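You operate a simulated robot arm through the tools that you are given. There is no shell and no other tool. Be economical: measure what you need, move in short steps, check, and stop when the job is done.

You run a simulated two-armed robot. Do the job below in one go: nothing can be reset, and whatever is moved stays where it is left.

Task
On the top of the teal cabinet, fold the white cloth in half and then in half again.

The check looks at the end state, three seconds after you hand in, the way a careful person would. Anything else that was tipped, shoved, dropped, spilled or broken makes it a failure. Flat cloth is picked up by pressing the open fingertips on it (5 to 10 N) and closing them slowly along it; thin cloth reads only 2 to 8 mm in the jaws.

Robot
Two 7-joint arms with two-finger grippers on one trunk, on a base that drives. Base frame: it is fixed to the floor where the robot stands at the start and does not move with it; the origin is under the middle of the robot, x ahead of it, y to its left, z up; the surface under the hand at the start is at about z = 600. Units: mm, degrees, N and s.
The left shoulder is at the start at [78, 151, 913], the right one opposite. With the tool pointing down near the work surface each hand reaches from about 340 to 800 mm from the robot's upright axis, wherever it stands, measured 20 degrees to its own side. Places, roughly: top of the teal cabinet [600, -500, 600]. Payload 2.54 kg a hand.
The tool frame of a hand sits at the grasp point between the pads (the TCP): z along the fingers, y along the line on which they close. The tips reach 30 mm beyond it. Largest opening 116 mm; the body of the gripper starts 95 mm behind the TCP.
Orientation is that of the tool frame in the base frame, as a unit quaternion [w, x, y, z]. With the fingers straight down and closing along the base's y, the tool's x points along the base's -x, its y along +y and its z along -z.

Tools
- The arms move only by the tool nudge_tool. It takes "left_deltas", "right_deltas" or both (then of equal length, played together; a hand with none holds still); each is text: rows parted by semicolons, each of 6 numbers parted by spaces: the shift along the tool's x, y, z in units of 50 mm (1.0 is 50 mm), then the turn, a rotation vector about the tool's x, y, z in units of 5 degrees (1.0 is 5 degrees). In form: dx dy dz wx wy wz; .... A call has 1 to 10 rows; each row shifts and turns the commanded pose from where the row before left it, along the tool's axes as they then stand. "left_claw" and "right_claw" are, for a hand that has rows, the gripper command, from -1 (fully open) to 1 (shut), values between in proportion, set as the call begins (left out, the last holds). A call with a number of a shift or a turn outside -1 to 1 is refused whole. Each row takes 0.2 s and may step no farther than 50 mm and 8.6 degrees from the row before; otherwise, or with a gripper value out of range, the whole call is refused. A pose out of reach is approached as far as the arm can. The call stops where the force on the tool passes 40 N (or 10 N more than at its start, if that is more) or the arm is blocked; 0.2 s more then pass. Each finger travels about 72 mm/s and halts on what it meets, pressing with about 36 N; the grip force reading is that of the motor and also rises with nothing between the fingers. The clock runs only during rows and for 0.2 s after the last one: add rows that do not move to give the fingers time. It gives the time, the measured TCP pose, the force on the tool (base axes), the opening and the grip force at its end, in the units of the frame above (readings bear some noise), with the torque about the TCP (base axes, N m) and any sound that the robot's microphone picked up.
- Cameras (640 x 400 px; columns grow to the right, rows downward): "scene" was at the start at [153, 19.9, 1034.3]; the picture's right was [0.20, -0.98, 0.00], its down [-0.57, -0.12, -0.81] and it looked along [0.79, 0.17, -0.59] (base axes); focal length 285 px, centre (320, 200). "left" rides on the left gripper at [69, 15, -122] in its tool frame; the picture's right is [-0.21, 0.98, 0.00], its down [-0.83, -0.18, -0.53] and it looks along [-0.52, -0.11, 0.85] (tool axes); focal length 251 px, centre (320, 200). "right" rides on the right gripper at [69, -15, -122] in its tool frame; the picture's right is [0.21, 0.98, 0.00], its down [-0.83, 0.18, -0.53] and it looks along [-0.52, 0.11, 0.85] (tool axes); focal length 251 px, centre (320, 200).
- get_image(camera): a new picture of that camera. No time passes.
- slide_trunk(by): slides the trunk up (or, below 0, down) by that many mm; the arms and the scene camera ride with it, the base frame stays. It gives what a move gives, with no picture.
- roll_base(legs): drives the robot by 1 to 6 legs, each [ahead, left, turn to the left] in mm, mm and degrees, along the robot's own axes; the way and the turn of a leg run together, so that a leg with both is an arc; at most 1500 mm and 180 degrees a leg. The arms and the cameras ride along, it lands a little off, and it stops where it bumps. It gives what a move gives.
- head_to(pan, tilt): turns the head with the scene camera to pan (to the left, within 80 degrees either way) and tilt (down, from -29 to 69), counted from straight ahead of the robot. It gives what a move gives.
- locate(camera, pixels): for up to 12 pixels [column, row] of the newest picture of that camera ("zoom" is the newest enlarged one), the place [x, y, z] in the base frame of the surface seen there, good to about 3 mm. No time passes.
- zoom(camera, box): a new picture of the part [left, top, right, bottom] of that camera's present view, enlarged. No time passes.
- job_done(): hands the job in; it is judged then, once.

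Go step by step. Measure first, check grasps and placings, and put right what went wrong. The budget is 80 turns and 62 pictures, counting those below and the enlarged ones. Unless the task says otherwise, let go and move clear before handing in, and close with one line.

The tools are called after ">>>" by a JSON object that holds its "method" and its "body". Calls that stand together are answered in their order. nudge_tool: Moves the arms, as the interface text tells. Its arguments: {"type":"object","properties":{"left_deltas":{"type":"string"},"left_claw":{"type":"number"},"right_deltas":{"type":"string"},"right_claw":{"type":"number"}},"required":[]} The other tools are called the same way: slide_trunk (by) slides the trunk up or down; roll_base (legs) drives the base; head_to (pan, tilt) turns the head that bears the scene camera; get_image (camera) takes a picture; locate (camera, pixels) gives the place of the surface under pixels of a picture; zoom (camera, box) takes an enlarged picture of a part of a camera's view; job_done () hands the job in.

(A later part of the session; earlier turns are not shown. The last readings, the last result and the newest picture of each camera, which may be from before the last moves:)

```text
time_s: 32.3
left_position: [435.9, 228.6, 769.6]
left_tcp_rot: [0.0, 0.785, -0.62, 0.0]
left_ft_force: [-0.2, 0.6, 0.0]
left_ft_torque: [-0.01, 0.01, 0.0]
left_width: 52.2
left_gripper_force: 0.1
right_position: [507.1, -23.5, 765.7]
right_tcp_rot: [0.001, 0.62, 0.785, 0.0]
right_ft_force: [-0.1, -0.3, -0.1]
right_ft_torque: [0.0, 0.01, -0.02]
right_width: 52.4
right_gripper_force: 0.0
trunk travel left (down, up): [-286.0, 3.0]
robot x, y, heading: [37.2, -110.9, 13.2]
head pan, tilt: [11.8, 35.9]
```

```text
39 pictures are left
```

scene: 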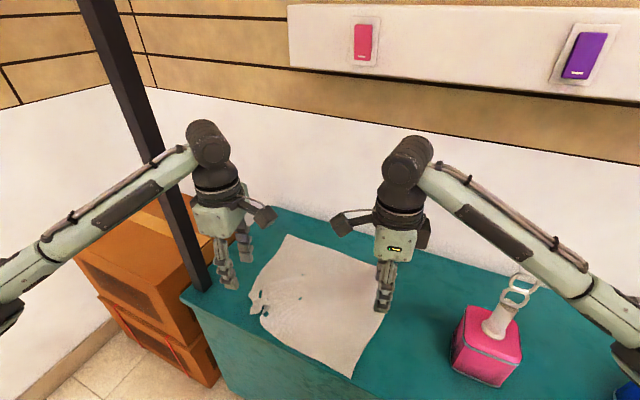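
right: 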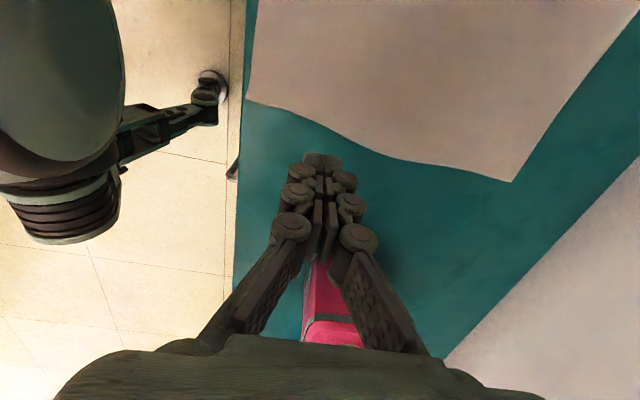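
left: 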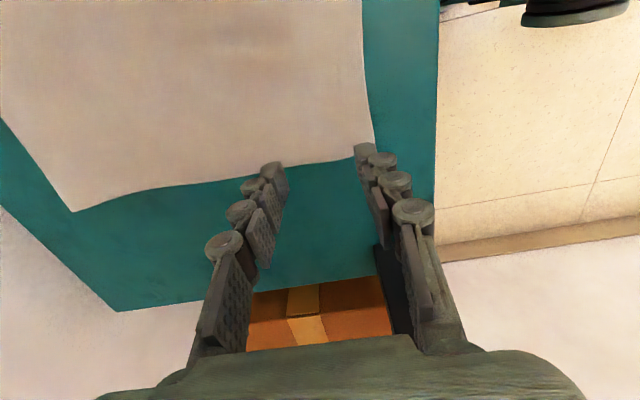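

I'll do a dry run at height: square the yaw back up and move both hands forward over the far edge to check the forearms against the post and wand.

>>> {"method": "nudge_tool", "body": {"left_deltas": "0 0 0 0 0 0.87;0 0 0 0 0 0.87;0 0 0 0 0 0.87;0 -1 0 0 0 0;0 -1 0 0 0 0;0 -0.8 0 0 0 0", "right_deltas": "0 0 0 0 0 0.87;0 0 0 0 0 0.87;0 0 0 0 0 0.87;0 0.7 0 0 0 0;0 0.7 0 0 0 0;0 0.5 0 0 0 0"}}

>>> {"method": "get_image", "body": {"camera": "scene"}}

```text
time_s: 33.7
left_position: [576.7, 227.3, 768.1]
left_tcp_rot: [0.0, 0.71, -0.704, -0.001]
left_ft_force: [-0.5, 0.4, 0.5]
left_ft_torque: [-0.01, 0.01, -0.03]
left_width: 52.2
left_gripper_force: 0.1
right_position: [605.7, -22.7, 763.5]
right_tcp_rot: [0.0, 0.705, 0.71, -0.001]
right_ft_force: [-0.4, 0.3, 0.1]
right_ft_torque: [0.0, 0.0, -0.02]
right_width: 52.5
right_gripper_force: 0.1
right hand out of reach, approached as far as the arm can: row 3
trunk travel left (down, up): [-286.0, 3.0]
robot x, y, heading: [36.2, -112.2, 13.5]
head pan, tilt: [11.8, 35.9]
```

```text
38 pictures are left
```

scene: 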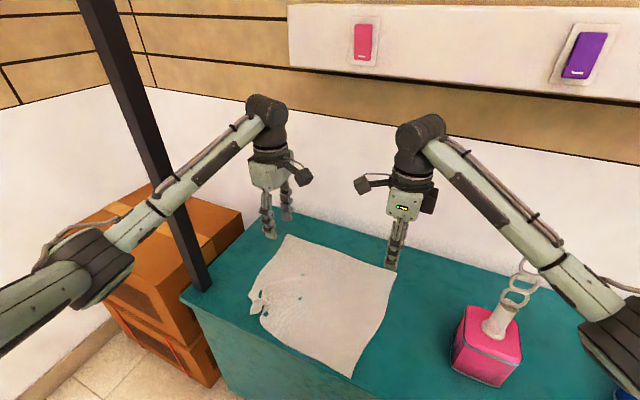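

>>> {"method": "locate", "body": {"camera": "scene", "pixels": [[170, 205], [130, 230], [120, 265], [190, 270], [535, 250], [520, 275], [560, 270], [600, 320], [265, 310], [353, 375], [290, 237], [393, 272]]}}

>>> {"method": "zoom", "body": {"camera": "scene", "box": [220, 220, 420, 390]}}

```text
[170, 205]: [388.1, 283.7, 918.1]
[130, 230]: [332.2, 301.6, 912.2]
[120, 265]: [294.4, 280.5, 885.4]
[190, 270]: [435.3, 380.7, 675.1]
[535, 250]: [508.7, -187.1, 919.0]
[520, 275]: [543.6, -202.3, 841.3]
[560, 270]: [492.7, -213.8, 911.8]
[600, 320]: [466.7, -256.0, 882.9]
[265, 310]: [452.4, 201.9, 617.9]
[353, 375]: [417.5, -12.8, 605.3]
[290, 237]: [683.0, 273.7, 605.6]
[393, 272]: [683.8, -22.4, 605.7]
```

```text
2.35 times, centred on (320, 305) of scene
```

zoom: 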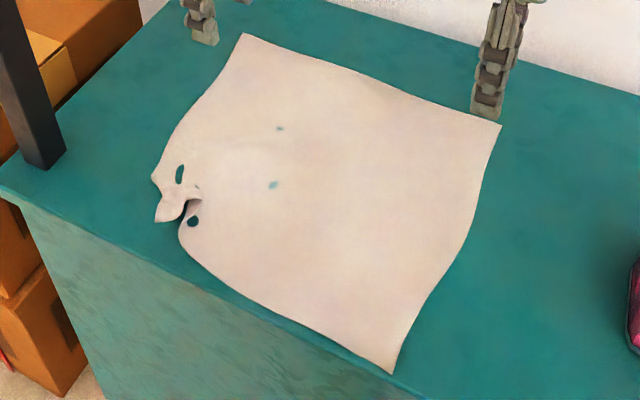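

The left forearm clears the post, but the right forearm is now only about 40 mm from the wand. A milder base pose plus tilting the tools forward keeps the wrists back, so I'll retract and re-place the base.

>>> {"method": "nudge_tool", "body": {"left_deltas": "0 1 0 0 0 0;0 1 0 0 0 0;0.4 0.6 0 0 0 0", "right_deltas": "0 -0.8 0 0 0 0;0 -0.8 0 0 0 0;0 -0.6 0 0 0 0"}}

>>> {"method": "roll_base", "body": {"legs": [[-5, 74, -8]]}}

>>> {"method": "head_to", "body": {"pan": 5, "tilt": 48}}

>>> {"method": "get_image", "body": {"camera": "scene"}}

```text
time_s: 34.5
left_position: [443.6, 209.0, 769.4]
left_tcp_rot: [0.0, 0.71, -0.705, 0.001]
left_ft_force: [-0.2, -0.9, 1.4]
left_ft_torque: [0.0, 0.0, 0.0]
left_width: 52.2
left_gripper_force: 0.1
right_position: [506.7, -27.1, 756.1]
right_tcp_rot: [-0.002, 0.704, 0.71, 0.001]
right_ft_force: [-0.2, 0.1, 0.3]
right_ft_torque: [-0.02, -0.04, -0.01]
right_width: 52.4
right_gripper_force: 0.1
right hand out of reach, approached as far as the arm can: row 3
trunk travel left (down, up): [-286.0, 3.0]
robot x, y, heading: [37.8, -109.8, 13.4]
head pan, tilt: [11.8, 35.9]
```

```text
time_s: 35.9
left_position: [468.5, 218.2, 768.0]
left_tcp_rot: [0.001, -0.657, 0.754, 0.0]
left_ft_force: [-0.7, -0.1, -0.2]
left_ft_torque: [0.01, 0.01, -0.04]
left_width: 52.1
left_gripper_force: 0.1
right_position: [497.3, -23.4, 756.4]
right_tcp_rot: [0.0, 0.752, 0.659, 0.0]
right_ft_force: [-0.3, -0.3, 0.2]
right_ft_torque: [0.01, 0.0, -0.01]
right_width: 52.1
right_gripper_force: 0.1
trunk travel left (down, up): [-286.0, 3.0]
robot x, y, heading: [20.9, -40.7, 5.3]
head pan, tilt: [11.8, 35.9]
```

```text
time_s: 36.6
left_position: [469.6, 217.9, 768.4]
left_tcp_rot: [0.0, -0.657, 0.754, 0.001]
left_ft_force: [-0.4, 0.3, -0.4]
left_ft_torque: [-0.01, 0.0, -0.01]
left_width: 52.2
left_gripper_force: 0.0
right_position: [497.9, -25.1, 756.1]
right_tcp_rot: [0.0, 0.753, 0.658, 0.001]
right_ft_force: [0.0, 0.4, 1.2]
right_ft_torque: [0.02, -0.02, 0.04]
right_width: 52.1
right_gripper_force: 0.1
trunk travel left (down, up): [-286.0, 3.0]
robot x, y, heading: [19.1, -41.0, 5.4]
head pan, tilt: [5.0, 48.0]
```

```text
36 pictures are left
```

scene: 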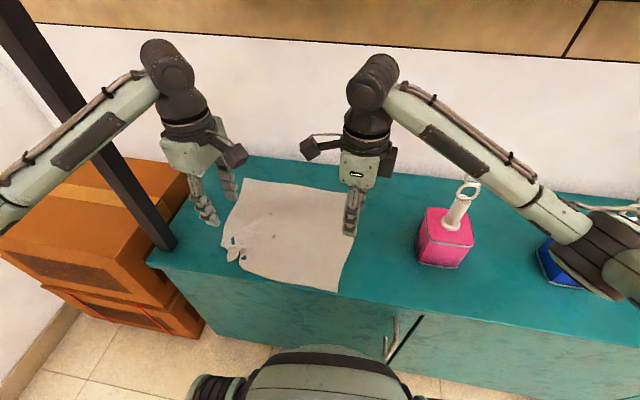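

>>> {"method": "nudge_tool", "body": {"left_deltas": "0 0 0 0 0 -0.8;0 0 0 0 0 -0.8;0 0 0 0 0 0", "right_deltas": "0 0 0 0 0 -0.8;0 0 0 0 0 -0.8;0 0 0 0 0 0"}}

>>> {"method": "zoom", "body": {"camera": "scene", "box": [200, 170, 380, 300]}}

>>> {"method": "locate", "body": {"camera": "scene", "pixels": [[246, 181], [352, 193], [337, 290], [240, 270], [226, 258], [224, 235], [245, 250], [285, 281], [550, 215], [595, 250], [615, 215], [470, 183]]}}

```text
time_s: 37.4
left_position: [468.9, 218.4, 768.6]
left_tcp_rot: [0.0, 0.709, -0.706, 0.0]
left_ft_force: [0.2, 0.4, -0.6]
left_ft_torque: [0.0, 0.03, -0.02]
left_width: 52.1
left_gripper_force: 0.0
right_position: [497.2, -24.3, 757.4]
right_tcp_rot: [-0.001, 0.706, 0.709, 0.0]
right_ft_force: [0.6, -0.4, -0.4]
right_ft_torque: [0.04, 0.02, 0.02]
right_width: 52.3
right_gripper_force: 0.0
trunk travel left (down, up): [-286.0, 3.0]
robot x, y, heading: [16.6, -39.6, 5.0]
head pan, tilt: [5.0, 48.0]
```

```text
3.08 times, centred on (290, 235) of scene
```

zoom: 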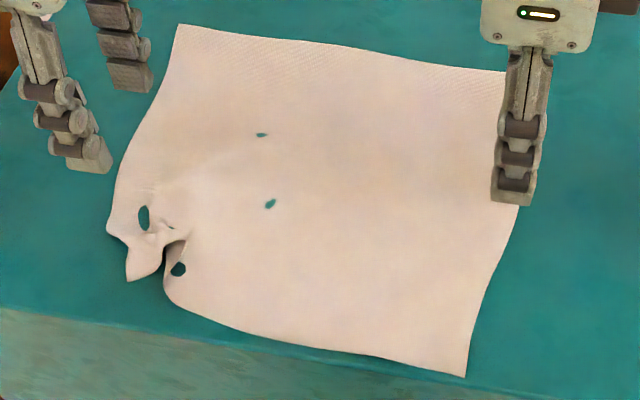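

```text
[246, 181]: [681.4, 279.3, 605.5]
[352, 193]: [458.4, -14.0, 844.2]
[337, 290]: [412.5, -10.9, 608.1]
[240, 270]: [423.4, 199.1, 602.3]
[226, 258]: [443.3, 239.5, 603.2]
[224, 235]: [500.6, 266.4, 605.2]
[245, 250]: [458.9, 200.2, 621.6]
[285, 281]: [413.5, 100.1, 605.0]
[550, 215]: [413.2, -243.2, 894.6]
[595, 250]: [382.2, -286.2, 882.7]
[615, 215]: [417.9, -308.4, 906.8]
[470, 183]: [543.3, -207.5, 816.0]
```

The near-left corner flap around (443,240) is buckled, with a ridge at (459,200). I'll smooth it by pressing the left fingertips on the flap and stroking it outward.

>>> {"method": "nudge_tool", "body": {"left_deltas": "-0.44 0 0 0 0 0;0 0 0.9 0 0 0;0 0 0.9 0 0 0;0 0 0.9 0 0 0;0 0 0 0 0 0", "left_claw": 0.6}}

>>> {"method": "get_image", "body": {"camera": "left"}}

```text
time_s: 38.6
left_position: [471.1, 239.6, 633.9]
left_tcp_rot: [0.0, 0.708, -0.706, 0.0]
left_ft_force: [0.3, -0.2, -0.1]
left_ft_torque: [0.03, -0.01, -0.02]
left_width: 23.2
left_gripper_force: 0.0
right_position: [497.3, -25.0, 757.0]
right_tcp_rot: [-0.001, 0.705, 0.709, 0.001]
right_ft_force: [0.1, -0.2, -0.1]
right_ft_torque: [-0.03, 0.03, 0.02]
right_width: 52.1
right_gripper_force: 0.0
trunk travel left (down, up): [-286.0, 3.0]
robot x, y, heading: [18.6, -42.6, 5.1]
head pan, tilt: [5.0, 48.0]
```

```text
34 pictures are left
```

left: 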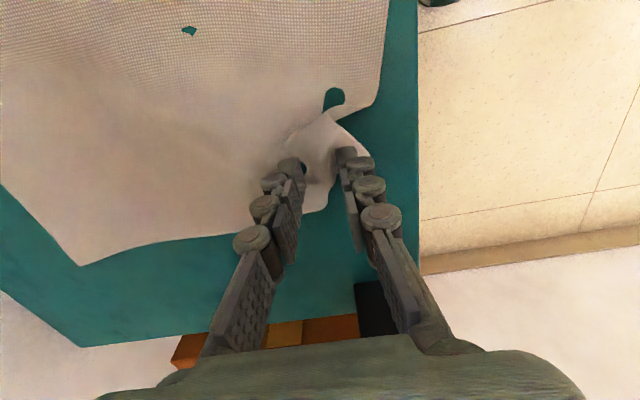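

>>> {"method": "nudge_tool", "body": {"left_deltas": "0 0 0.04 0 0 0;0 0 0.02 0 0 0;0 0 0 0 0 0"}}

```text
time_s: 39.4
left_position: [469.6, 238.7, 630.1]
left_tcp_rot: [0.001, 0.708, -0.706, 0.0]
left_ft_force: [0.3, 0.6, 3.7]
left_ft_torque: [-0.02, 0.04, -0.03]
left_width: 22.7
left_gripper_force: 0.1
right_position: [497.6, -24.5, 756.6]
right_tcp_rot: [0.0, 0.705, 0.709, 0.001]
right_ft_force: [0.3, -0.8, 0.2]
right_ft_torque: [0.02, -0.01, 0.02]
right_width: 52.4
right_gripper_force: 0.0
trunk travel left (down, up): [-286.0, 3.0]
robot x, y, heading: [18.2, -42.8, 5.1]
head pan, tilt: [5.0, 48.0]
```

>>> {"method": "nudge_tool", "body": {"left_deltas": "0 0 0.015 0 0 0;-0.2 0.14 0 0 0 0;-0.2 0.14 0 0 0 0;-0.2 0.14 0 0 0 0;-0.2 0.14 0 0 0 0;0 0 -0.3 0 0 0;0 0 -0.5 0 0 0"}}

>>> {"method": "get_image", "body": {"camera": "left"}}

```text
time_s: 41.0
left_position: [440.5, 278.5, 669.4]
left_tcp_rot: [0.0, 0.708, -0.706, 0.0]
left_ft_force: [0.0, -0.5, 0.6]
left_ft_torque: [0.03, 0.02, 0.02]
left_width: 23.1
left_gripper_force: 0.1
right_position: [496.9, -25.3, 757.1]
right_tcp_rot: [-0.001, 0.705, 0.709, 0.001]
right_ft_force: [-0.8, 0.9, -0.6]
right_ft_torque: [0.02, 0.04, 0.0]
right_width: 52.2
right_gripper_force: 0.2
trunk travel left (down, up): [-286.0, 3.0]
robot x, y, heading: [17.6, -38.2, 5.1]
head pan, tilt: [5.0, 48.0]
```

```text
33 pictures are left
```

left: 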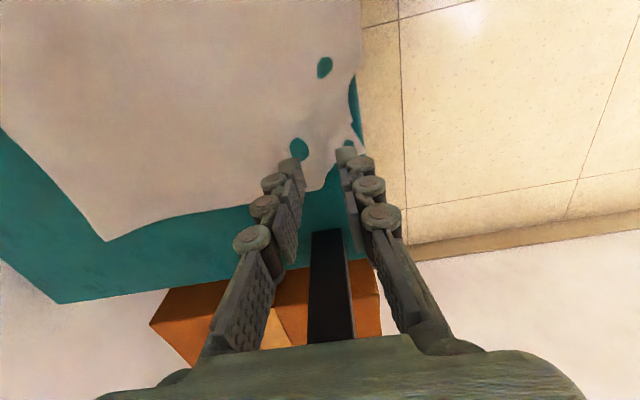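

The stroke worked: the corner is out again at about (362,160). The cloth now sits right at the cabinet's front edge, so I'll press with both hands on its farther part and drag it about 50 mm away from the edge, which should also pull it taut.

>>> {"method": "nudge_tool", "body": {"left_deltas": "0 0 -0.7 0 0 0;0.44 -0.85 0 0 0 0;0.44 -0.85 0 0 0 0;0.44 -0.85 0 0 0 0;0.44 -0.85 0 0 0 0;0 0 0 0 0 0;0 0 0.7 0 0 0;0 0 0.7 0 0 0", "right_deltas": "0.27 0.56 0 0 0 0;0.27 0.56 0 0 0 0;0.27 0.56 0 0 0 0;0.27 0.56 0 0 0 0;0 0 0.8 0 0 0;0 0 0.8 0 0 0;0 0 0.85 0 0 0;0 0 0 0 0 0", "right_claw": 0.6}}

>>> {"method": "get_image", "body": {"camera": "scene"}}

```text
time_s: 42.3
left_position: [603.8, 194.1, 697.0]
left_tcp_rot: [0.004, 0.707, -0.707, -0.011]
left_ft_force: [-1.3, 1.3, -0.8]
left_ft_torque: [-0.09, -0.22, -0.1]
left_width: 23.1
left_gripper_force: 0.0
right_position: [619.4, 25.1, 719.4]
right_tcp_rot: [0.003, 0.711, 0.703, 0.01]
right_ft_force: [0.7, -1.0, 1.8]
right_ft_torque: [0.2, 0.15, -0.07]
right_width: 23.1
right_gripper_force: 0.0
trunk travel left (down, up): [-286.0, 3.0]
robot x, y, heading: [20.3, -41.4, 5.0]
head pan, tilt: [5.0, 48.0]
stopped in row 6 (right hand): the force on the tool passed its limit at 54 N (the readings are from after the stop); the commanded pose is now the measured one
```

```text
32 pictures are left
```

scene: 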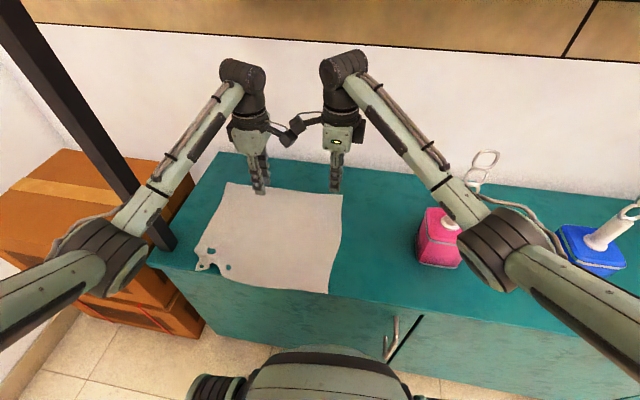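

The two inward wrist cameras touched each other, so I'll spread the hands apart before going down. I'll also measure the right forearm's clearance to the wand.

>>> {"method": "locate", "body": {"camera": "scene", "pixels": [[440, 180], [465, 205], [430, 160], [485, 158], [470, 180], [480, 240], [228, 185], [341, 197], [326, 290], [200, 266]]}}

>>> {"method": "nudge_tool", "body": {"left_deltas": "-0.5 0 0 0 0 0;0 0 0.5 0 0 0;0 0 0.5 0 0 0;0 0 0.25 0 0 0;0 0 0 0 0 0", "right_deltas": "-0.5 -0.2 0 0 0 0;0 0 0.6 0 0 0;0 0 0.6 0 0 0;0 0 0.5 0 0 0;0 0 0 0 0 0"}}

```text
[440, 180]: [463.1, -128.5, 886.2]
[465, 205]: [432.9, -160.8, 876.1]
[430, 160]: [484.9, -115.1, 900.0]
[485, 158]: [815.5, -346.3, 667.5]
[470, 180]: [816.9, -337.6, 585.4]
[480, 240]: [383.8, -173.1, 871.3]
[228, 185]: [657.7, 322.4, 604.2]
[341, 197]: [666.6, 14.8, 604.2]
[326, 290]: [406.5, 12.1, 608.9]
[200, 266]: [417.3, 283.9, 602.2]
```

```text
time_s: 43.5
left_position: [601.9, 220.8, 634.5]
left_tcp_rot: [0.004, 0.708, -0.706, -0.012]
left_ft_force: [-0.3, 0.2, -0.4]
left_ft_torque: [-0.02, 0.02, 0.0]
left_width: 23.4
left_gripper_force: 0.0
right_position: [609.6, 2.0, 631.8]
right_tcp_rot: [0.001, 0.711, 0.704, 0.01]
right_ft_force: [-0.1, 0.2, 2.2]
right_ft_torque: [0.04, 0.02, 0.0]
right_width: 23.2
right_gripper_force: 0.1
trunk travel left (down, up): [-286.0, 3.0]
robot x, y, heading: [19.4, -41.4, 5.1]
head pan, tilt: [5.0, 48.0]
```

The cloth was dragged left: its corners are about (658,322), (667,15), (406,12) and (417,284). I'll re-place the hands on it at y≈260 and 50 and press.

>>> {"method": "nudge_tool", "body": {"left_deltas": "0 0 -0.2 0 0 0;-0.8 0 0 0 0 0;0 0 0.2 0 0 0;0 0 0.06 0 0 0;0 0 0 0 0 0", "right_deltas": "0 0 -0.2 0 0 0;1 0 0 0 0 0;0 0 0.2 0 0 0;0 0 0 0 0 0;0 0 0 0 0 0"}}

```text
time_s: 44.7
left_position: [601.4, 259.1, 632.0]
left_tcp_rot: [0.004, 0.708, -0.706, -0.011]
left_ft_force: [0.0, 0.6, -0.3]
left_ft_torque: [-0.02, 0.0, 0.02]
left_width: 23.2
left_gripper_force: 0.0
right_position: [611.7, 52.0, 635.0]
right_tcp_rot: [0.001, 0.711, 0.703, 0.01]
right_ft_force: [0.2, -0.2, 0.5]
right_ft_torque: [0.02, 0.01, 0.02]
right_width: 23.2
right_gripper_force: 0.1
trunk travel left (down, up): [-286.0, 3.0]
robot x, y, heading: [19.1, -38.6, 5.2]
head pan, tilt: [5.0, 48.0]
```

>>> {"method": "nudge_tool", "body": {"left_deltas": "0 0 0.03 0 0 0;0 0 0.01 0 0 0;0 0 0 0 0 0", "right_deltas": "0 0 0.06 0 0 0;0 0 0.03 0 0 0;0 0 0 0 0 0"}}

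```text
time_s: 45.5
left_position: [602.3, 257.7, 631.3]
left_tcp_rot: [0.004, 0.707, -0.707, -0.011]
left_ft_force: [-0.4, -0.1, 3.0]
left_ft_torque: [-0.03, -0.07, -0.01]
left_width: 22.8
left_gripper_force: 0.1
right_position: [610.5, 52.3, 630.4]
right_tcp_rot: [0.002, 0.711, 0.703, 0.01]
right_ft_force: [0.0, 0.5, 5.5]
right_ft_torque: [-0.01, 0.07, 0.02]
right_width: 23.0
right_gripper_force: 0.1
trunk travel left (down, up): [-286.0, 3.0]
robot x, y, heading: [21.4, -40.7, 5.1]
head pan, tilt: [5.0, 48.0]
```

>>> {"method": "nudge_tool", "body": {"left_deltas": "0 0 0.015 0 0 0;0.1 -0.2 0 0 0 0;0.1 -0.2 0 0 0 0;0.1 -0.2 0 0 0 0;0.1 -0.2 0 0 0 0;0.1 -0.2 0 0 0 0;0.1 -0.2 0 0 0 0;0 0 0 0 0 0;0 0 -0.6 0 0 0;0 0 -0.6 0 0 0", "right_deltas": "0 0 0.01 0 0 0;-0.1 0.2 0 0 0 0;-0.1 0.2 0 0 0 0;-0.1 0.2 0 0 0 0;-0.1 0.2 0 0 0 0;-0.1 0.2 0 0 0 0;-0.1 0.2 0 0 0 0;0 0 0 0 0 0;0 0 -0.6 0 0 0;0 0 -0.6 0 0 0"}}

>>> {"method": "get_image", "body": {"camera": "scene"}}

```text
time_s: 47.7
left_position: [662.3, 227.0, 687.3]
left_tcp_rot: [-0.004, -0.707, 0.707, 0.011]
left_ft_force: [-0.5, -1.2, 0.7]
left_ft_torque: [0.02, -0.02, -0.03]
left_width: 23.1
left_gripper_force: 0.0
right_position: [669.0, 18.2, 688.6]
right_tcp_rot: [0.002, 0.711, 0.703, 0.008]
right_ft_force: [-0.1, -0.3, -0.3]
right_ft_torque: [0.02, 0.02, 0.01]
right_width: 23.2
right_gripper_force: 0.1
trunk travel left (down, up): [-286.0, 3.0]
robot x, y, heading: [19.6, -40.5, 5.1]
head pan, tilt: [5.0, 48.0]
```

```text
31 pictures are left
```

scene: 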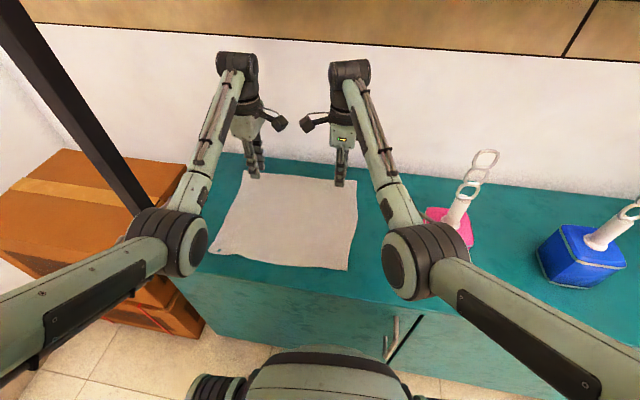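

The cloth is now flat, taut and away from the edge, and both arms clear the post and wand at this reach. I'll measure the corners.

>>> {"method": "locate", "body": {"camera": "scene", "pixels": [[245, 175], [356, 182], [347, 268], [210, 248], [300, 176], [280, 264], [352, 225], [228, 212]]}}

>>> {"method": "zoom", "body": {"camera": "scene", "box": [190, 150, 380, 290]}}

```text
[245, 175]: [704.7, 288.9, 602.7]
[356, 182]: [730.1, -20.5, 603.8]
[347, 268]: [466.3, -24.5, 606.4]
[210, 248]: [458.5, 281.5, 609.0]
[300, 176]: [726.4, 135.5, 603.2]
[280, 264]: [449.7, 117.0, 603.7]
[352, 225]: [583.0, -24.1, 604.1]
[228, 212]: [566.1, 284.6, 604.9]
```

```text
2.86 times, centred on (285, 220) of scene
```

zoom: 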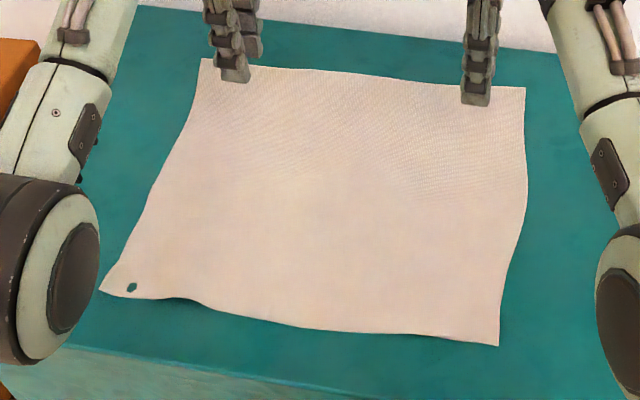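

I'll move both hands above the near corners with the jaws at about 50 mm, for a deeper pinch this time.

>>> {"method": "nudge_tool", "body": {"left_deltas": "-0.16 0.86 0 0 0 0;-0.16 0.86 0 0 0 0;-0.17 0.86 0 0 0 0;-0.17 0.86 0 0 0 0;0 0 0.5 0 0 0;0 0 0.5 0 0 0;0 0 0 0 0 0", "right_deltas": "-0.11 -0.85 0 0 0 0;-0.11 -0.85 0 0 0 0;-0.12 -0.85 0 0 0 0;-0.12 -0.85 0 0 0 0;0 0 0.5 0 0 0;0 0 0.5 0 0 0;0 0 0 0 0 0", "left_claw": 0.14, "right_claw": 0.14}}

>>> {"method": "get_image", "body": {"camera": "left"}}

>>> {"method": "get_image", "body": {"camera": "right"}}

```text
time_s: 49.5
left_position: [490.1, 261.5, 643.0]
left_tcp_rot: [0.003, 0.708, -0.707, -0.011]
left_ft_force: [-0.4, 0.1, 0.3]
left_ft_torque: [-0.02, 0.02, -0.01]
left_width: 49.9
left_gripper_force: 0.0
right_position: [546.8, 9.7, 633.0]
right_tcp_rot: [0.024, 0.709, 0.704, 0.04]
right_ft_force: [0.0, -0.2, -0.2]
right_ft_torque: [0.0, 0.03, 0.02]
right_width: 50.1
right_gripper_force: 0.2
right hand out of reach, approached as far as the arm can: row 2, 3, 4
trunk travel left (down, up): [-286.0, 3.0]
robot x, y, heading: [16.6, -38.4, 5.1]
head pan, tilt: [5.0, 48.0]
stopped in row 7 (right hand): the arm was blocked; the commanded pose is now the measured one
```

```text
29 pictures are left
```

left: 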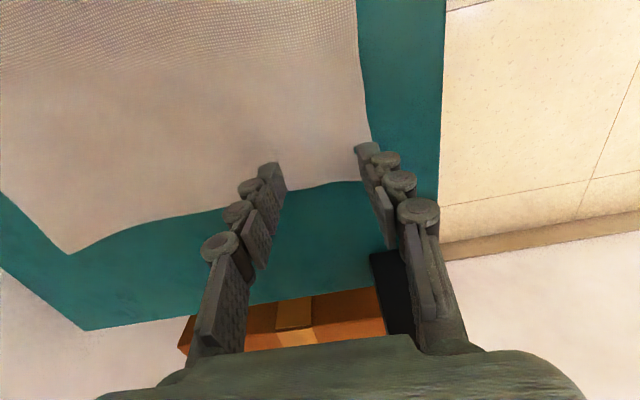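

```text
28 pictures are left
```

right: 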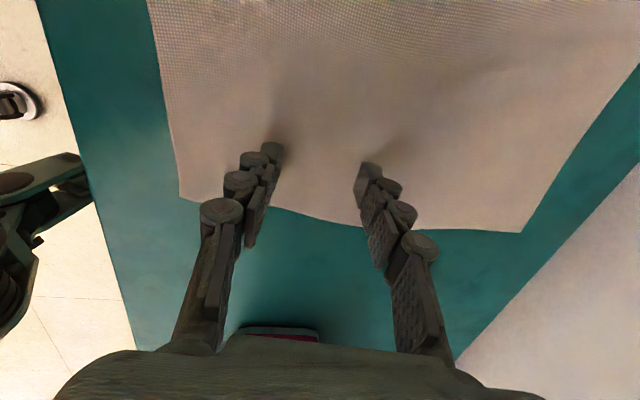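

The left is well placed, but the right hand hit a wrist yaw limit at (547,10). I'll lift it, unwind the yaw by 30° so it pinches the corner diagonally, level it, and go to (498,-5).

>>> {"method": "nudge_tool", "body": {"right_deltas": "0 0 -0.6 0 0 0;0 0 0 0 0 -1;0 0 0 0 0 -1;0 0 0 0 0 -1;0 0 0 0 0 -1;0 0 0 0 0 -1;0 0 0 0 0 -1;0 0 0 1 0.32 0;0.12 -0.5 0 0 0 0;0.12 -0.5 0 0 0 0"}}

>>> {"method": "get_image", "body": {"camera": "scene"}}

```text
time_s: 51.9
left_position: [491.8, 261.2, 643.9]
left_tcp_rot: [0.003, 0.708, -0.706, -0.012]
left_ft_force: [-0.4, 0.7, -0.9]
left_ft_torque: [0.04, 0.0, -0.03]
left_width: 50.0
left_gripper_force: 0.2
right_position: [527.9, 1.7, 664.6]
right_tcp_rot: [0.024, 0.499, 0.866, 0.018]
right_ft_force: [0.6, -0.1, -0.1]
right_ft_torque: [-0.01, -0.03, 0.02]
right_width: 50.2
right_gripper_force: 0.0
right hand out of reach, approached as far as the arm can: row 8, 9, 10
trunk travel left (down, up): [-286.0, 3.0]
robot x, y, heading: [17.2, -42.5, 5.2]
head pan, tilt: [5.0, 48.0]
stopped in row 10 (right hand): the arm was blocked; the commanded pose is now the measured one
```

```text
27 pictures are left
```

scene: 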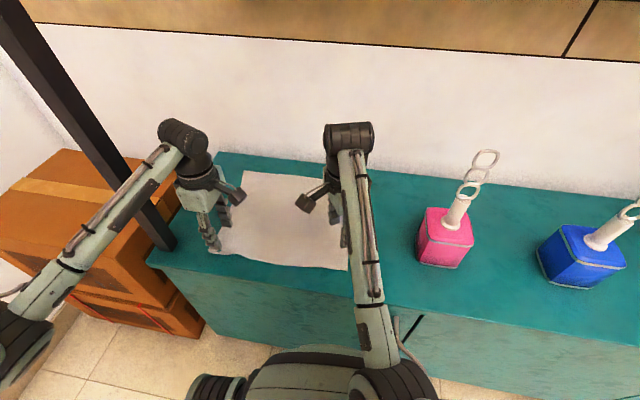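

The right elbow has swung inward in front of the body, which is the block. The inward-camera yaw is near the wrist limit, so I'll lift and rotate the right hand the other way, with its camera to the right, which should bring the elbow back out.

>>> {"method": "nudge_tool", "body": {"right_deltas": "0 0 -0.8 0 0 -1;0 0 -0.8 0 0 -1;0 0 -0.6 0 0 -1;0 0 0 0 0 -1;0 0 0 0 0 -1;0 0 0 0 0 -1;0 0 0 0 0 -1;0 0 0 0 0 -1;0 0 0 0 0 -1;0 0 0 0 0 -1"}}

>>> {"method": "nudge_tool", "body": {"right_deltas": "0 0 0 0 0 -1;0 0 0 0 0 -1;0 0 0 0 0 -1;0 0 0 0 0 -1;0 0 0 0 0 -1;0 0 0 0 0 -1;0 0 0 0 0 -1;0 0 0 0 0 -1;0 0 0 0 0 -1;0 0 0 0 0 -1"}}

>>> {"method": "get_image", "body": {"camera": "scene"}}

```text
time_s: 54.1
left_position: [490.8, 262.0, 642.7]
left_tcp_rot: [0.004, 0.707, -0.707, -0.011]
left_ft_force: [-0.9, -0.8, -0.3]
left_ft_torque: [0.0, 0.02, 0.02]
left_width: 49.8
left_gripper_force: 0.1
right_position: [560.4, 11.4, 681.6]
right_tcp_rot: [0.033, 0.087, 0.996, 0.008]
right_ft_force: [0.0, 0.6, -0.6]
right_ft_torque: [-0.02, 0.04, 0.03]
right_width: 49.9
right_gripper_force: 0.0
right hand out of reach, approached as far as the arm can: row 1, 2, 3
trunk travel left (down, up): [-286.0, 3.0]
robot x, y, heading: [19.1, -40.0, 5.0]
head pan, tilt: [5.0, 48.0]
```

```text
time_s: 56.3
left_position: [490.3, 262.6, 644.0]
left_tcp_rot: [0.003, 0.707, -0.707, -0.011]
left_ft_force: [-0.3, 0.5, 0.3]
left_ft_torque: [0.0, 0.01, 0.01]
left_width: 50.5
left_gripper_force: 0.1
right_position: [559.2, 12.8, 682.2]
right_tcp_rot: [0.033, -0.343, 0.939, -0.007]
right_ft_force: [-0.4, -0.1, 0.9]
right_ft_torque: [-0.02, -0.02, 0.03]
right_width: 49.8
right_gripper_force: 0.0
trunk travel left (down, up): [-286.0, 3.0]
robot x, y, heading: [16.2, -39.8, 5.3]
head pan, tilt: [5.0, 48.0]
```

```text
26 pictures are left
```

scene: 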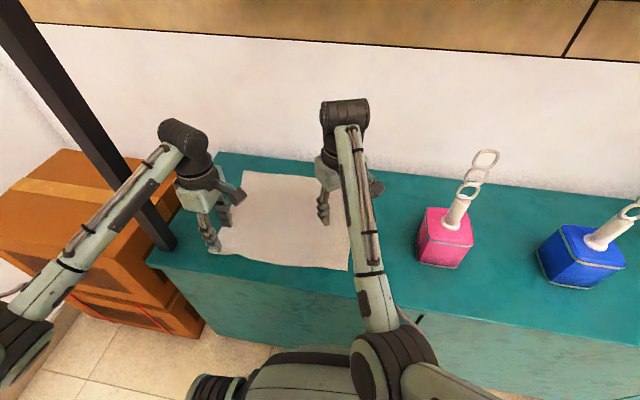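

>>> {"method": "locate", "body": {"camera": "scene", "pixels": [[395, 350], [375, 290], [355, 180], [450, 385], [345, 115]]}}

>>> {"method": "nudge_tool", "body": {"right_deltas": "0 0 0 0 0 -1;0 0 0 0 0 -1;0 0 0 0 0 -1;0 0 0 0 0 -1;0 0 0 0 0 -1;0 0 0 0 0 -1;0 0 0 0 0 -1;0 0 0 0 0 -1;0 0 0 0 0 -1;0 0 0 0 0 -1"}}

```text
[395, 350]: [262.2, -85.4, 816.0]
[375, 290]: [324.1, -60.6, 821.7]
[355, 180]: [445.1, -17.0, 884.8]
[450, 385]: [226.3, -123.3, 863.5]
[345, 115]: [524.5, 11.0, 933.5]
```

```text
time_s: 58.5
left_position: [490.9, 261.6, 642.7]
left_tcp_rot: [0.004, 0.708, -0.706, -0.011]
left_ft_force: [-0.1, 0.9, -0.8]
left_ft_torque: [-0.01, 0.01, -0.01]
left_width: 49.8
left_gripper_force: 0.0
right_position: [560.6, 11.9, 682.5]
right_tcp_rot: [0.027, -0.706, 0.707, -0.021]
right_ft_force: [-0.2, -0.4, 0.7]
right_ft_torque: [-0.01, 0.02, 0.0]
right_width: 49.9
right_gripper_force: 0.0
trunk travel left (down, up): [-286.0, 3.0]
robot x, y, heading: [17.1, -43.9, 5.3]
head pan, tilt: [5.0, 48.0]
```

The elbow hangs low and inward, at about (262,-85,816). The yaw is now flipped, so I'll test whether the hand can level and reach (498,-5) from here.

>>> {"method": "nudge_tool", "body": {"right_deltas": "0 0 0 -0.78 0.1 0;0.2 0.4 0 0 0 0;0.14 0.4 0 0 0 0;0 0.44 0 0 0 0;0 0 0 0 0 0"}}

>>> {"method": "get_image", "body": {"camera": "scene"}}

```text
time_s: 59.7
left_position: [490.4, 260.8, 643.5]
left_tcp_rot: [0.004, 0.708, -0.706, -0.011]
left_ft_force: [0.1, 0.0, 0.1]
left_ft_torque: [0.01, 0.02, 0.0]
left_width: 49.8
left_gripper_force: 0.1
right_position: [524.7, 1.7, 653.6]
right_tcp_rot: [0.009, -0.707, 0.707, -0.009]
right_ft_force: [0.0, 0.2, 0.3]
right_ft_torque: [0.0, 0.02, -0.03]
right_width: 49.7
right_gripper_force: 0.2
right hand out of reach, approached as far as the arm can: row 1, 2, 3, 4
trunk travel left (down, up): [-286.0, 3.0]
robot x, y, heading: [19.2, -40.1, 5.4]
head pan, tilt: [5.0, 48.0]
```

```text
25 pictures are left
```

scene: 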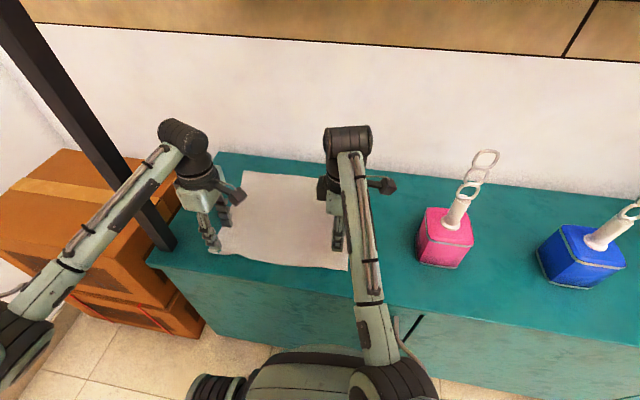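

The hand cannot retract nearer than x≈525 in this elbow-down posture, but that posture is clear of the wand and post. I'll back the base up 55 mm so the near edge falls within its reach.

>>> {"method": "nudge_tool", "body": {"left_deltas": "0 0 -0.4 0 0 0;0 0 0 0 0 0"}}

>>> {"method": "roll_base", "body": {"legs": [[-55, 0, 0]]}}

>>> {"method": "nudge_tool", "body": {"left_deltas": "0 -0.5 0 0 0 0;0 -0.5 0 0 0 0;0 0 0 0 0 0", "right_deltas": "0 -0.3 0 0 0 0;0 -0.2 0 0 0 0;0 0 0 0 0 0"}}

>>> {"method": "get_image", "body": {"camera": "right"}}

```text
time_s: 60.3
left_position: [491.2, 264.2, 663.9]
left_tcp_rot: [0.003, 0.708, -0.706, -0.01]
left_ft_force: [-0.6, -0.3, 0.9]
left_ft_torque: [0.02, -0.01, -0.02]
left_width: 49.8
left_gripper_force: 0.1
right_position: [524.5, 1.3, 652.9]
right_tcp_rot: [0.01, -0.706, 0.708, -0.008]
right_ft_force: [-0.1, 0.2, 0.3]
right_ft_torque: [0.01, 0.01, -0.01]
right_width: 49.9
right_gripper_force: 0.0
trunk travel left (down, up): [-286.0, 3.0]
robot x, y, heading: [18.9, -42.5, 5.1]
head pan, tilt: [5.0, 48.0]
```

```text
time_s: 61.2
left_position: [435.7, 257.4, 664.3]
left_tcp_rot: [0.005, 0.707, -0.707, -0.01]
left_ft_force: [0.3, -0.2, 0.1]
left_ft_torque: [-0.06, 0.03, -0.02]
left_width: 49.6
left_gripper_force: 0.0
right_position: [471.5, -4.9, 652.5]
right_tcp_rot: [0.009, -0.706, 0.708, -0.007]
right_ft_force: [0.1, 0.4, -0.2]
right_ft_torque: [0.02, 0.0, 0.02]
right_width: 50.1
right_gripper_force: 0.0
trunk travel left (down, up): [-286.0, 3.0]
robot x, y, heading: [-35.4, -46.9, 5.1]
head pan, tilt: [5.0, 48.0]
```

```text
time_s: 62.0
left_position: [486.1, 255.1, 662.3]
left_tcp_rot: [0.004, 0.707, -0.707, -0.011]
left_ft_force: [0.1, 0.9, -0.5]
left_ft_torque: [-0.01, -0.02, -0.01]
left_width: 49.8
left_gripper_force: 0.1
right_position: [496.0, -4.2, 653.2]
right_tcp_rot: [0.009, -0.705, 0.709, -0.007]
right_ft_force: [-0.4, -0.2, 0.5]
right_ft_torque: [0.03, 0.01, 0.02]
right_width: 49.7
right_gripper_force: 0.0
trunk travel left (down, up): [-286.0, 3.0]
robot x, y, heading: [-37.5, -45.9, 5.1]
head pan, tilt: [5.0, 48.0]
```

```text
24 pictures are left
```

right: 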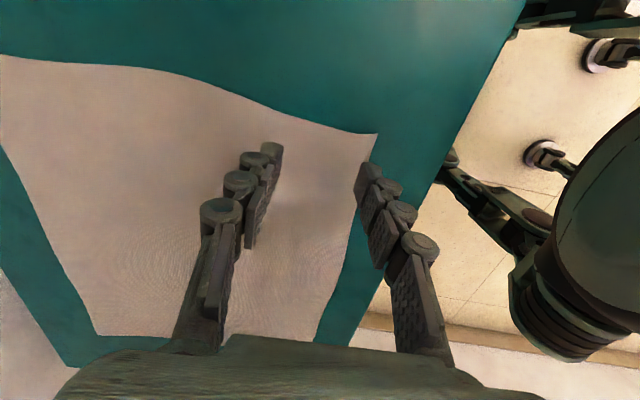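

>>> {"method": "locate", "body": {"camera": "right", "pixels": [[374, 135], [345, 268], [330, 310], [300, 118]]}}

>>> {"method": "get_image", "body": {"camera": "left"}}

>>> {"method": "locate", "body": {"camera": "left", "pixels": [[366, 140], [363, 100], [350, 160]]}}

```text
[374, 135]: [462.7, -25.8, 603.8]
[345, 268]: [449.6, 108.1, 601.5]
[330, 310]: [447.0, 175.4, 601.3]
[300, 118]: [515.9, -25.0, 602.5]
```

```text
23 pictures are left
```

left: 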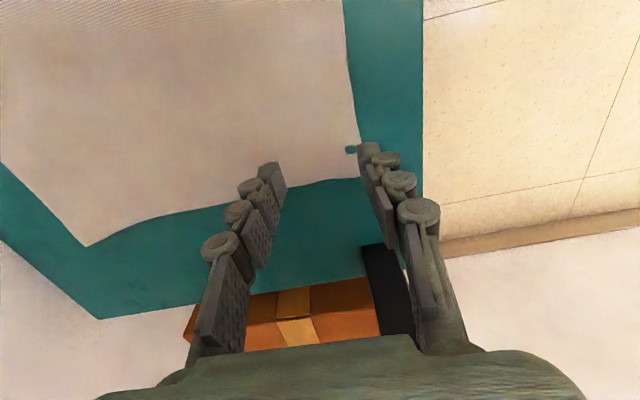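

```text
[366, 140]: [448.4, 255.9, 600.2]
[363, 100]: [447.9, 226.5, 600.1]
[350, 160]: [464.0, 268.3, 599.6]
```

Both hands are well placed: left near pad 13 mm inside the edge at x≈448, right 10 mm inside x≈461. I'll descend to just above contact.

>>> {"method": "nudge_tool", "body": {"left_deltas": "0 0 0.3 0 0 0;0 0 0.3 0 0 0;0 0 0 0 0 0", "right_deltas": "0 0 0.2 0 0 0;0 0 0.2 0 0 0;0 0 0 0 0 0"}}

>>> {"method": "nudge_tool", "body": {"left_deltas": "0 0 0.03 0 0 0;0 0 0 0 0 0", "right_deltas": "0 0 0.03 0 0 0;0 0 0 0 0 0"}}

```text
time_s: 62.8
left_position: [486.4, 257.8, 631.7]
left_tcp_rot: [0.004, 0.708, -0.707, -0.011]
left_ft_force: [-0.3, 0.3, -0.3]
left_ft_torque: [0.01, -0.04, 0.03]
left_width: 50.0
left_gripper_force: 0.0
right_position: [497.5, -2.9, 632.7]
right_tcp_rot: [0.009, -0.706, 0.708, -0.007]
right_ft_force: [0.4, 0.6, 0.0]
right_ft_torque: [0.0, 0.03, 0.0]
right_width: 49.9
right_gripper_force: 0.0
trunk travel left (down, up): [-286.0, 3.0]
robot x, y, heading: [-33.5, -48.0, 5.3]
head pan, tilt: [5.0, 48.0]
```

```text
time_s: 63.4
left_position: [485.8, 258.3, 631.0]
left_tcp_rot: [0.004, 0.707, -0.707, -0.011]
left_ft_force: [0.5, 0.3, 0.7]
left_ft_torque: [-0.03, -0.06, 0.03]
left_width: 50.3
left_gripper_force: 0.1
right_position: [497.2, -3.8, 631.2]
right_tcp_rot: [0.009, -0.706, 0.708, -0.006]
right_ft_force: [0.6, 0.4, 0.1]
right_ft_torque: [-0.01, 0.01, -0.01]
right_width: 49.9
right_gripper_force: 0.1
trunk travel left (down, up): [-286.0, 3.0]
robot x, y, heading: [-34.7, -47.8, 5.1]
head pan, tilt: [5.0, 48.0]
```

>>> {"method": "nudge_tool", "body": {"left_deltas": "0 0 0.025 0 0 0;0 0 0 0 0 0", "right_deltas": "0 0 0.035 0 0 0;0 0 0 0 0 0"}}

```text
time_s: 64.0
left_position: [485.9, 257.6, 630.9]
left_tcp_rot: [-0.003, -0.706, 0.708, 0.012]
left_ft_force: [0.9, 0.8, 1.7]
left_ft_torque: [-0.03, -0.08, 0.03]
left_width: 50.3
left_gripper_force: 0.4
right_position: [496.7, -3.6, 631.5]
right_tcp_rot: [0.01, -0.706, 0.708, -0.007]
right_ft_force: [0.0, -0.7, 4.8]
right_ft_torque: [-0.03, 0.17, 0.01]
right_width: 50.4
right_gripper_force: 0.7
trunk travel left (down, up): [-286.0, 3.0]
robot x, y, heading: [-34.8, -46.6, 5.2]
head pan, tilt: [5.0, 48.0]
```

>>> {"method": "nudge_tool", "body": {"left_deltas": "0 0 0.025 0 0 0;0 0 0 0 0 0", "right_deltas": "0 0 0.01 0 0 0;0 0 0 0 0 0", "left_claw": 0.28, "right_claw": 0.28}}

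>>> {"method": "nudge_tool", "body": {"left_deltas": "0 0 0.008 0 0 0;0 0 0 0 0 0", "right_deltas": "0 0 0.008 0 0 0;0 0 0 0 0 0", "left_claw": 0.45, "right_claw": 0.45}}

```text
time_s: 64.6
left_position: [485.3, 256.3, 632.0]
left_tcp_rot: [-0.002, -0.707, 0.707, 0.01]
left_ft_force: [0.3, -0.4, 8.1]
left_ft_torque: [-0.03, -0.26, 0.01]
left_width: 42.7
left_gripper_force: 0.4
right_position: [496.2, -3.1, 631.7]
right_tcp_rot: [0.011, -0.707, 0.707, -0.007]
right_ft_force: [-2.2, 1.7, 10.9]
right_ft_torque: [-0.01, 0.32, -0.06]
right_width: 43.6
right_gripper_force: 1.4
trunk travel left (down, up): [-286.0, 3.0]
robot x, y, heading: [-37.7, -44.8, 5.0]
head pan, tilt: [5.0, 48.0]
```

```text
time_s: 65.2
left_position: [484.9, 257.1, 630.7]
left_tcp_rot: [0.002, 0.707, -0.707, -0.011]
left_ft_force: [0.0, -1.4, 7.9]
left_ft_torque: [-0.08, -0.11, -0.03]
left_width: 32.4
left_gripper_force: 0.1
right_position: [496.5, -3.7, 632.5]
right_tcp_rot: [0.011, -0.706, 0.708, -0.008]
right_ft_force: [-3.3, -1.2, 17.2]
right_ft_torque: [-0.1, 0.49, 0.04]
right_width: 33.9
right_gripper_force: 1.3
trunk travel left (down, up): [-286.0, 3.0]
robot x, y, heading: [-38.7, -47.2, 5.1]
head pan, tilt: [5.0, 48.0]
```

>>> {"method": "nudge_tool", "body": {"left_deltas": "0 0 0.005 0 0 0;0 0 0 0 0 0", "right_deltas": "0 0 -0.008 0 0 0;0 0 0 0 0 0", "left_claw": 0.62, "right_claw": 0.62}}

>>> {"method": "nudge_tool", "body": {"left_deltas": "0 0 0.006 0 0 0;0 0 0 0 0 0", "right_deltas": "0 0 0 0 0 0;0 0 0 0 0 0", "left_claw": 0.8, "right_claw": 0.8}}

```text
time_s: 65.8
left_position: [484.5, 258.2, 630.6]
left_tcp_rot: [-0.002, -0.707, 0.707, 0.011]
left_ft_force: [0.1, -0.1, 13.0]
left_ft_torque: [-0.05, 0.02, 0.03]
left_width: 22.1
left_gripper_force: 0.1
right_position: [495.0, -3.3, 630.0]
right_tcp_rot: [0.011, -0.706, 0.708, -0.008]
right_ft_force: [-2.3, 2.1, 10.9]
right_ft_torque: [0.01, 0.27, -0.07]
right_width: 22.2
right_gripper_force: 0.2
trunk travel left (down, up): [-286.0, 3.0]
robot x, y, heading: [-35.1, -45.4, 5.1]
head pan, tilt: [5.0, 48.0]
```

```text
time_s: 66.4
left_position: [484.9, 258.7, 629.8]
left_tcp_rot: [0.003, 0.707, -0.707, -0.011]
left_ft_force: [-2.0, 0.9, 17.8]
left_ft_torque: [-0.06, 0.02, 0.0]
left_width: 10.9
left_gripper_force: 0.1
right_position: [495.4, -3.7, 630.7]
right_tcp_rot: [0.01, -0.706, 0.708, -0.008]
right_ft_force: [0.3, 0.5, 2.7]
right_ft_torque: [0.02, 0.02, -0.01]
right_width: 10.9
right_gripper_force: 0.1
trunk travel left (down, up): [-286.0, 3.0]
robot x, y, heading: [-39.0, -44.4, 5.2]
head pan, tilt: [5.0, 48.0]
```

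>>> {"method": "nudge_tool", "body": {"left_deltas": "0 0 -0.01 0 0 0;0 0 0 0 0 0;0 0 0 0 0 0;0 0 -0.05 0 0 0", "right_deltas": "0 0 0.01 0 0 0;0 0 0 0 0 0;0 0 0 0 0 0;0 0 -0.05 0 0 0", "left_claw": 1, "right_claw": 1}}

>>> {"method": "zoom", "body": {"camera": "right", "box": [240, 90, 400, 190]}}

>>> {"method": "zoom", "body": {"camera": "left", "box": [240, 90, 400, 190]}}

```text
time_s: 67.4
left_position: [486.0, 259.2, 631.0]
left_tcp_rot: [-0.006, -0.706, 0.709, 0.012]
left_ft_force: [-8.0, -1.2, 39.3]
left_ft_torque: [0.01, 0.38, 0.01]
left_width: 0.5
left_gripper_force: 32.2
right_position: [496.4, -3.1, 633.1]
right_tcp_rot: [0.01, -0.706, 0.708, -0.008]
right_ft_force: [0.2, 0.0, 1.4]
right_ft_torque: [0.01, 0.02, -0.02]
right_width: 5.8
right_gripper_force: 32.0
trunk travel left (down, up): [-286.0, 3.0]
robot x, y, heading: [-35.6, -41.0, 4.8]
head pan, tilt: [5.0, 48.0]
```

```text
4.00 times, centred on (320, 140) of right
```

zoom: 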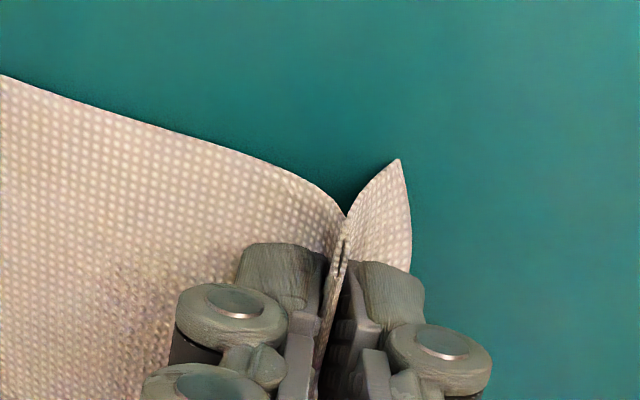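

```text
4.00 times, centred on (320, 140) of left
```

zoom: 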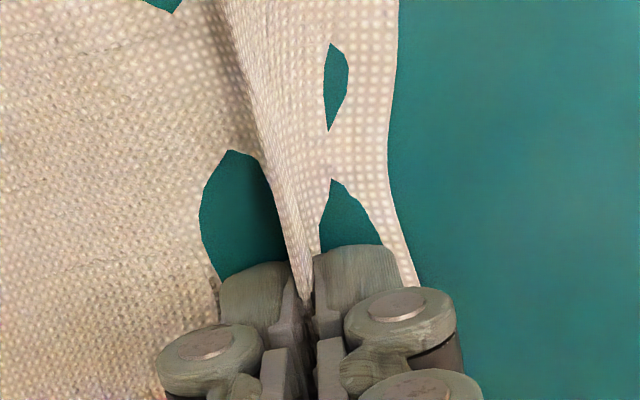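

Both hands now hold a deep ridge: the right at 5.8 mm, the left visibly pinched. I'll carry both up along a slow arc toward the fold line, tilting the fingers forward.

>>> {"method": "nudge_tool", "body": {"left_deltas": "0 -0.044 -0.278 0 0 0;0 -0.044 -0.278 0 0 0;0 -0.128 -0.251 0 0 0;0 -0.128 -0.251 0 0 0;0 -0.199 -0.199 0.5 0 0;0 -0.199 -0.199 0.5 0 0;0 -0.261 -0.106 0.5 0 0;0 -0.261 -0.106 0.5 0 0;0 -0.281 0.005 0.5 0 0;0 -0.281 0.005 0.5 0 0", "right_deltas": "0 -0.048 -0.305 0 0 0;0 -0.048 -0.305 0 0 0;0 -0.14 -0.277 0 0 0;0 -0.14 -0.277 0 0 0;0 -0.22 -0.22 0.5 0 0;0 -0.22 -0.22 0.5 0 0;0 -0.287 -0.116 0.5 0 0;0 -0.287 -0.116 0.5 0 0;0 -0.31 0.005 0.5 0 0;0 -0.31 0.005 0.5 0 0"}}

>>> {"method": "get_image", "body": {"camera": "scene"}}

```text
time_s: 69.6
left_position: [576.4, 256.3, 724.5]
left_tcp_rot: [0.089, -0.702, 0.702, -0.082]
left_ft_force: [1.0, -0.9, 3.3]
left_ft_torque: [-0.01, -0.15, 0.05]
left_width: 5.2
left_gripper_force: 42.0
right_position: [601.4, -3.6, 722.8]
right_tcp_rot: [0.102, -0.699, 0.701, -0.1]
right_ft_force: [0.1, 0.0, 2.4]
right_ft_torque: [-0.05, 0.04, 0.03]
right_width: 0.0
right_gripper_force: 28.4
right hand out of reach, approached as far as the arm can: row 3, 4
trunk travel left (down, up): [-286.0, 3.0]
robot x, y, heading: [-34.6, -44.2, 4.9]
head pan, tilt: [5.0, 48.0]
```

```text
20 pictures are left
```

scene: 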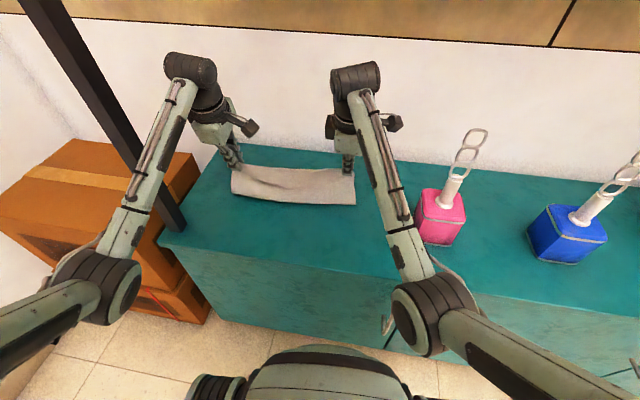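

Both corners are held and the cloth hangs cleanly. I'll continue the second half of the arc, down onto the far edge, with more forward tilt.

>>> {"method": "nudge_tool", "body": {"left_deltas": "0 -0.269 0.118 0.5 0 0;0 -0.269 0.118 0.5 0 0;0 -0.21 0.212 0.5 0 0;0 -0.21 0.212 0.5 0 0;0 -0.115 0.273 0.5 0 0;0 -0.115 0.273 0.5 0 0;0 -0.005 0.292 0.5 0 0;0 -0.005 0.292 0.5 0 0;0 0.112 0.25 0.5 0 0;0 0.112 0.25 0.5 0 0", "right_deltas": "0 -0.269 0.118 0.5 0 0;0 -0.269 0.118 0.5 0 0;0 -0.21 0.212 0.5 0 0;0 -0.21 0.212 0.5 0 0;0 -0.115 0.273 0.5 0 0;0 -0.115 0.273 0.5 0 0;0 -0.005 0.292 0.5 0 0;0 -0.005 0.292 0.5 0 0;0 0.112 0.25 0.5 0 0;0 0.112 0.25 0.5 0 0"}}

>>> {"method": "get_image", "body": {"camera": "scene"}}

```text
time_s: 71.8
left_position: [675.7, 256.4, 632.3]
left_tcp_rot: [0.239, -0.666, 0.668, -0.231]
left_ft_force: [-0.9, 0.8, 1.8]
left_ft_torque: [0.02, -0.08, -0.04]
left_width: 4.4
left_gripper_force: 30.2
right_position: [702.3, -3.2, 638.1]
right_tcp_rot: [0.251, -0.66, 0.663, -0.25]
right_ft_force: [0.7, -0.1, -1.5]
right_ft_torque: [-0.03, 0.06, -0.03]
right_width: 0.9
right_gripper_force: 26.5
trunk travel left (down, up): [-286.0, 3.0]
robot x, y, heading: [-33.5, -46.3, 4.8]
head pan, tilt: [5.0, 48.0]
```

```text
19 pictures are left
```

scene: 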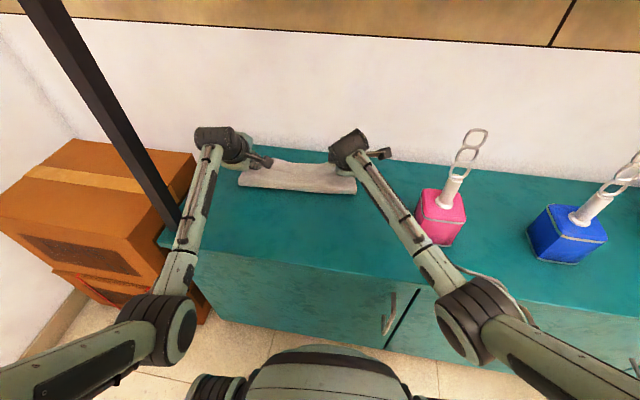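

The cloth is folded over and the arms are clear. I'll look closely before releasing.

>>> {"method": "zoom", "body": {"camera": "scene", "box": [220, 130, 380, 210]}}

>>> {"method": "locate", "body": {"camera": "scene", "pixels": [[241, 183], [300, 192], [355, 192], [300, 165], [270, 163], [330, 172]]}}

```text
4.00 times, centred on (300, 170) of scene
```

zoom: 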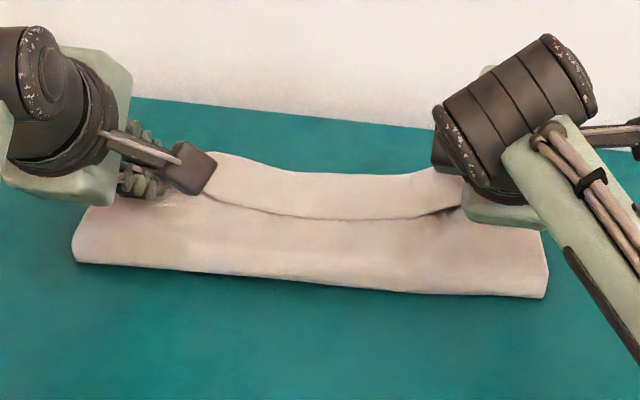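

```text
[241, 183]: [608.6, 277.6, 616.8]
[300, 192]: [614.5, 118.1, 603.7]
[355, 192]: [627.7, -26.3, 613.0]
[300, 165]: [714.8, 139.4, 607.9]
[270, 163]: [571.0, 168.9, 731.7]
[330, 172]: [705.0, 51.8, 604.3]
```

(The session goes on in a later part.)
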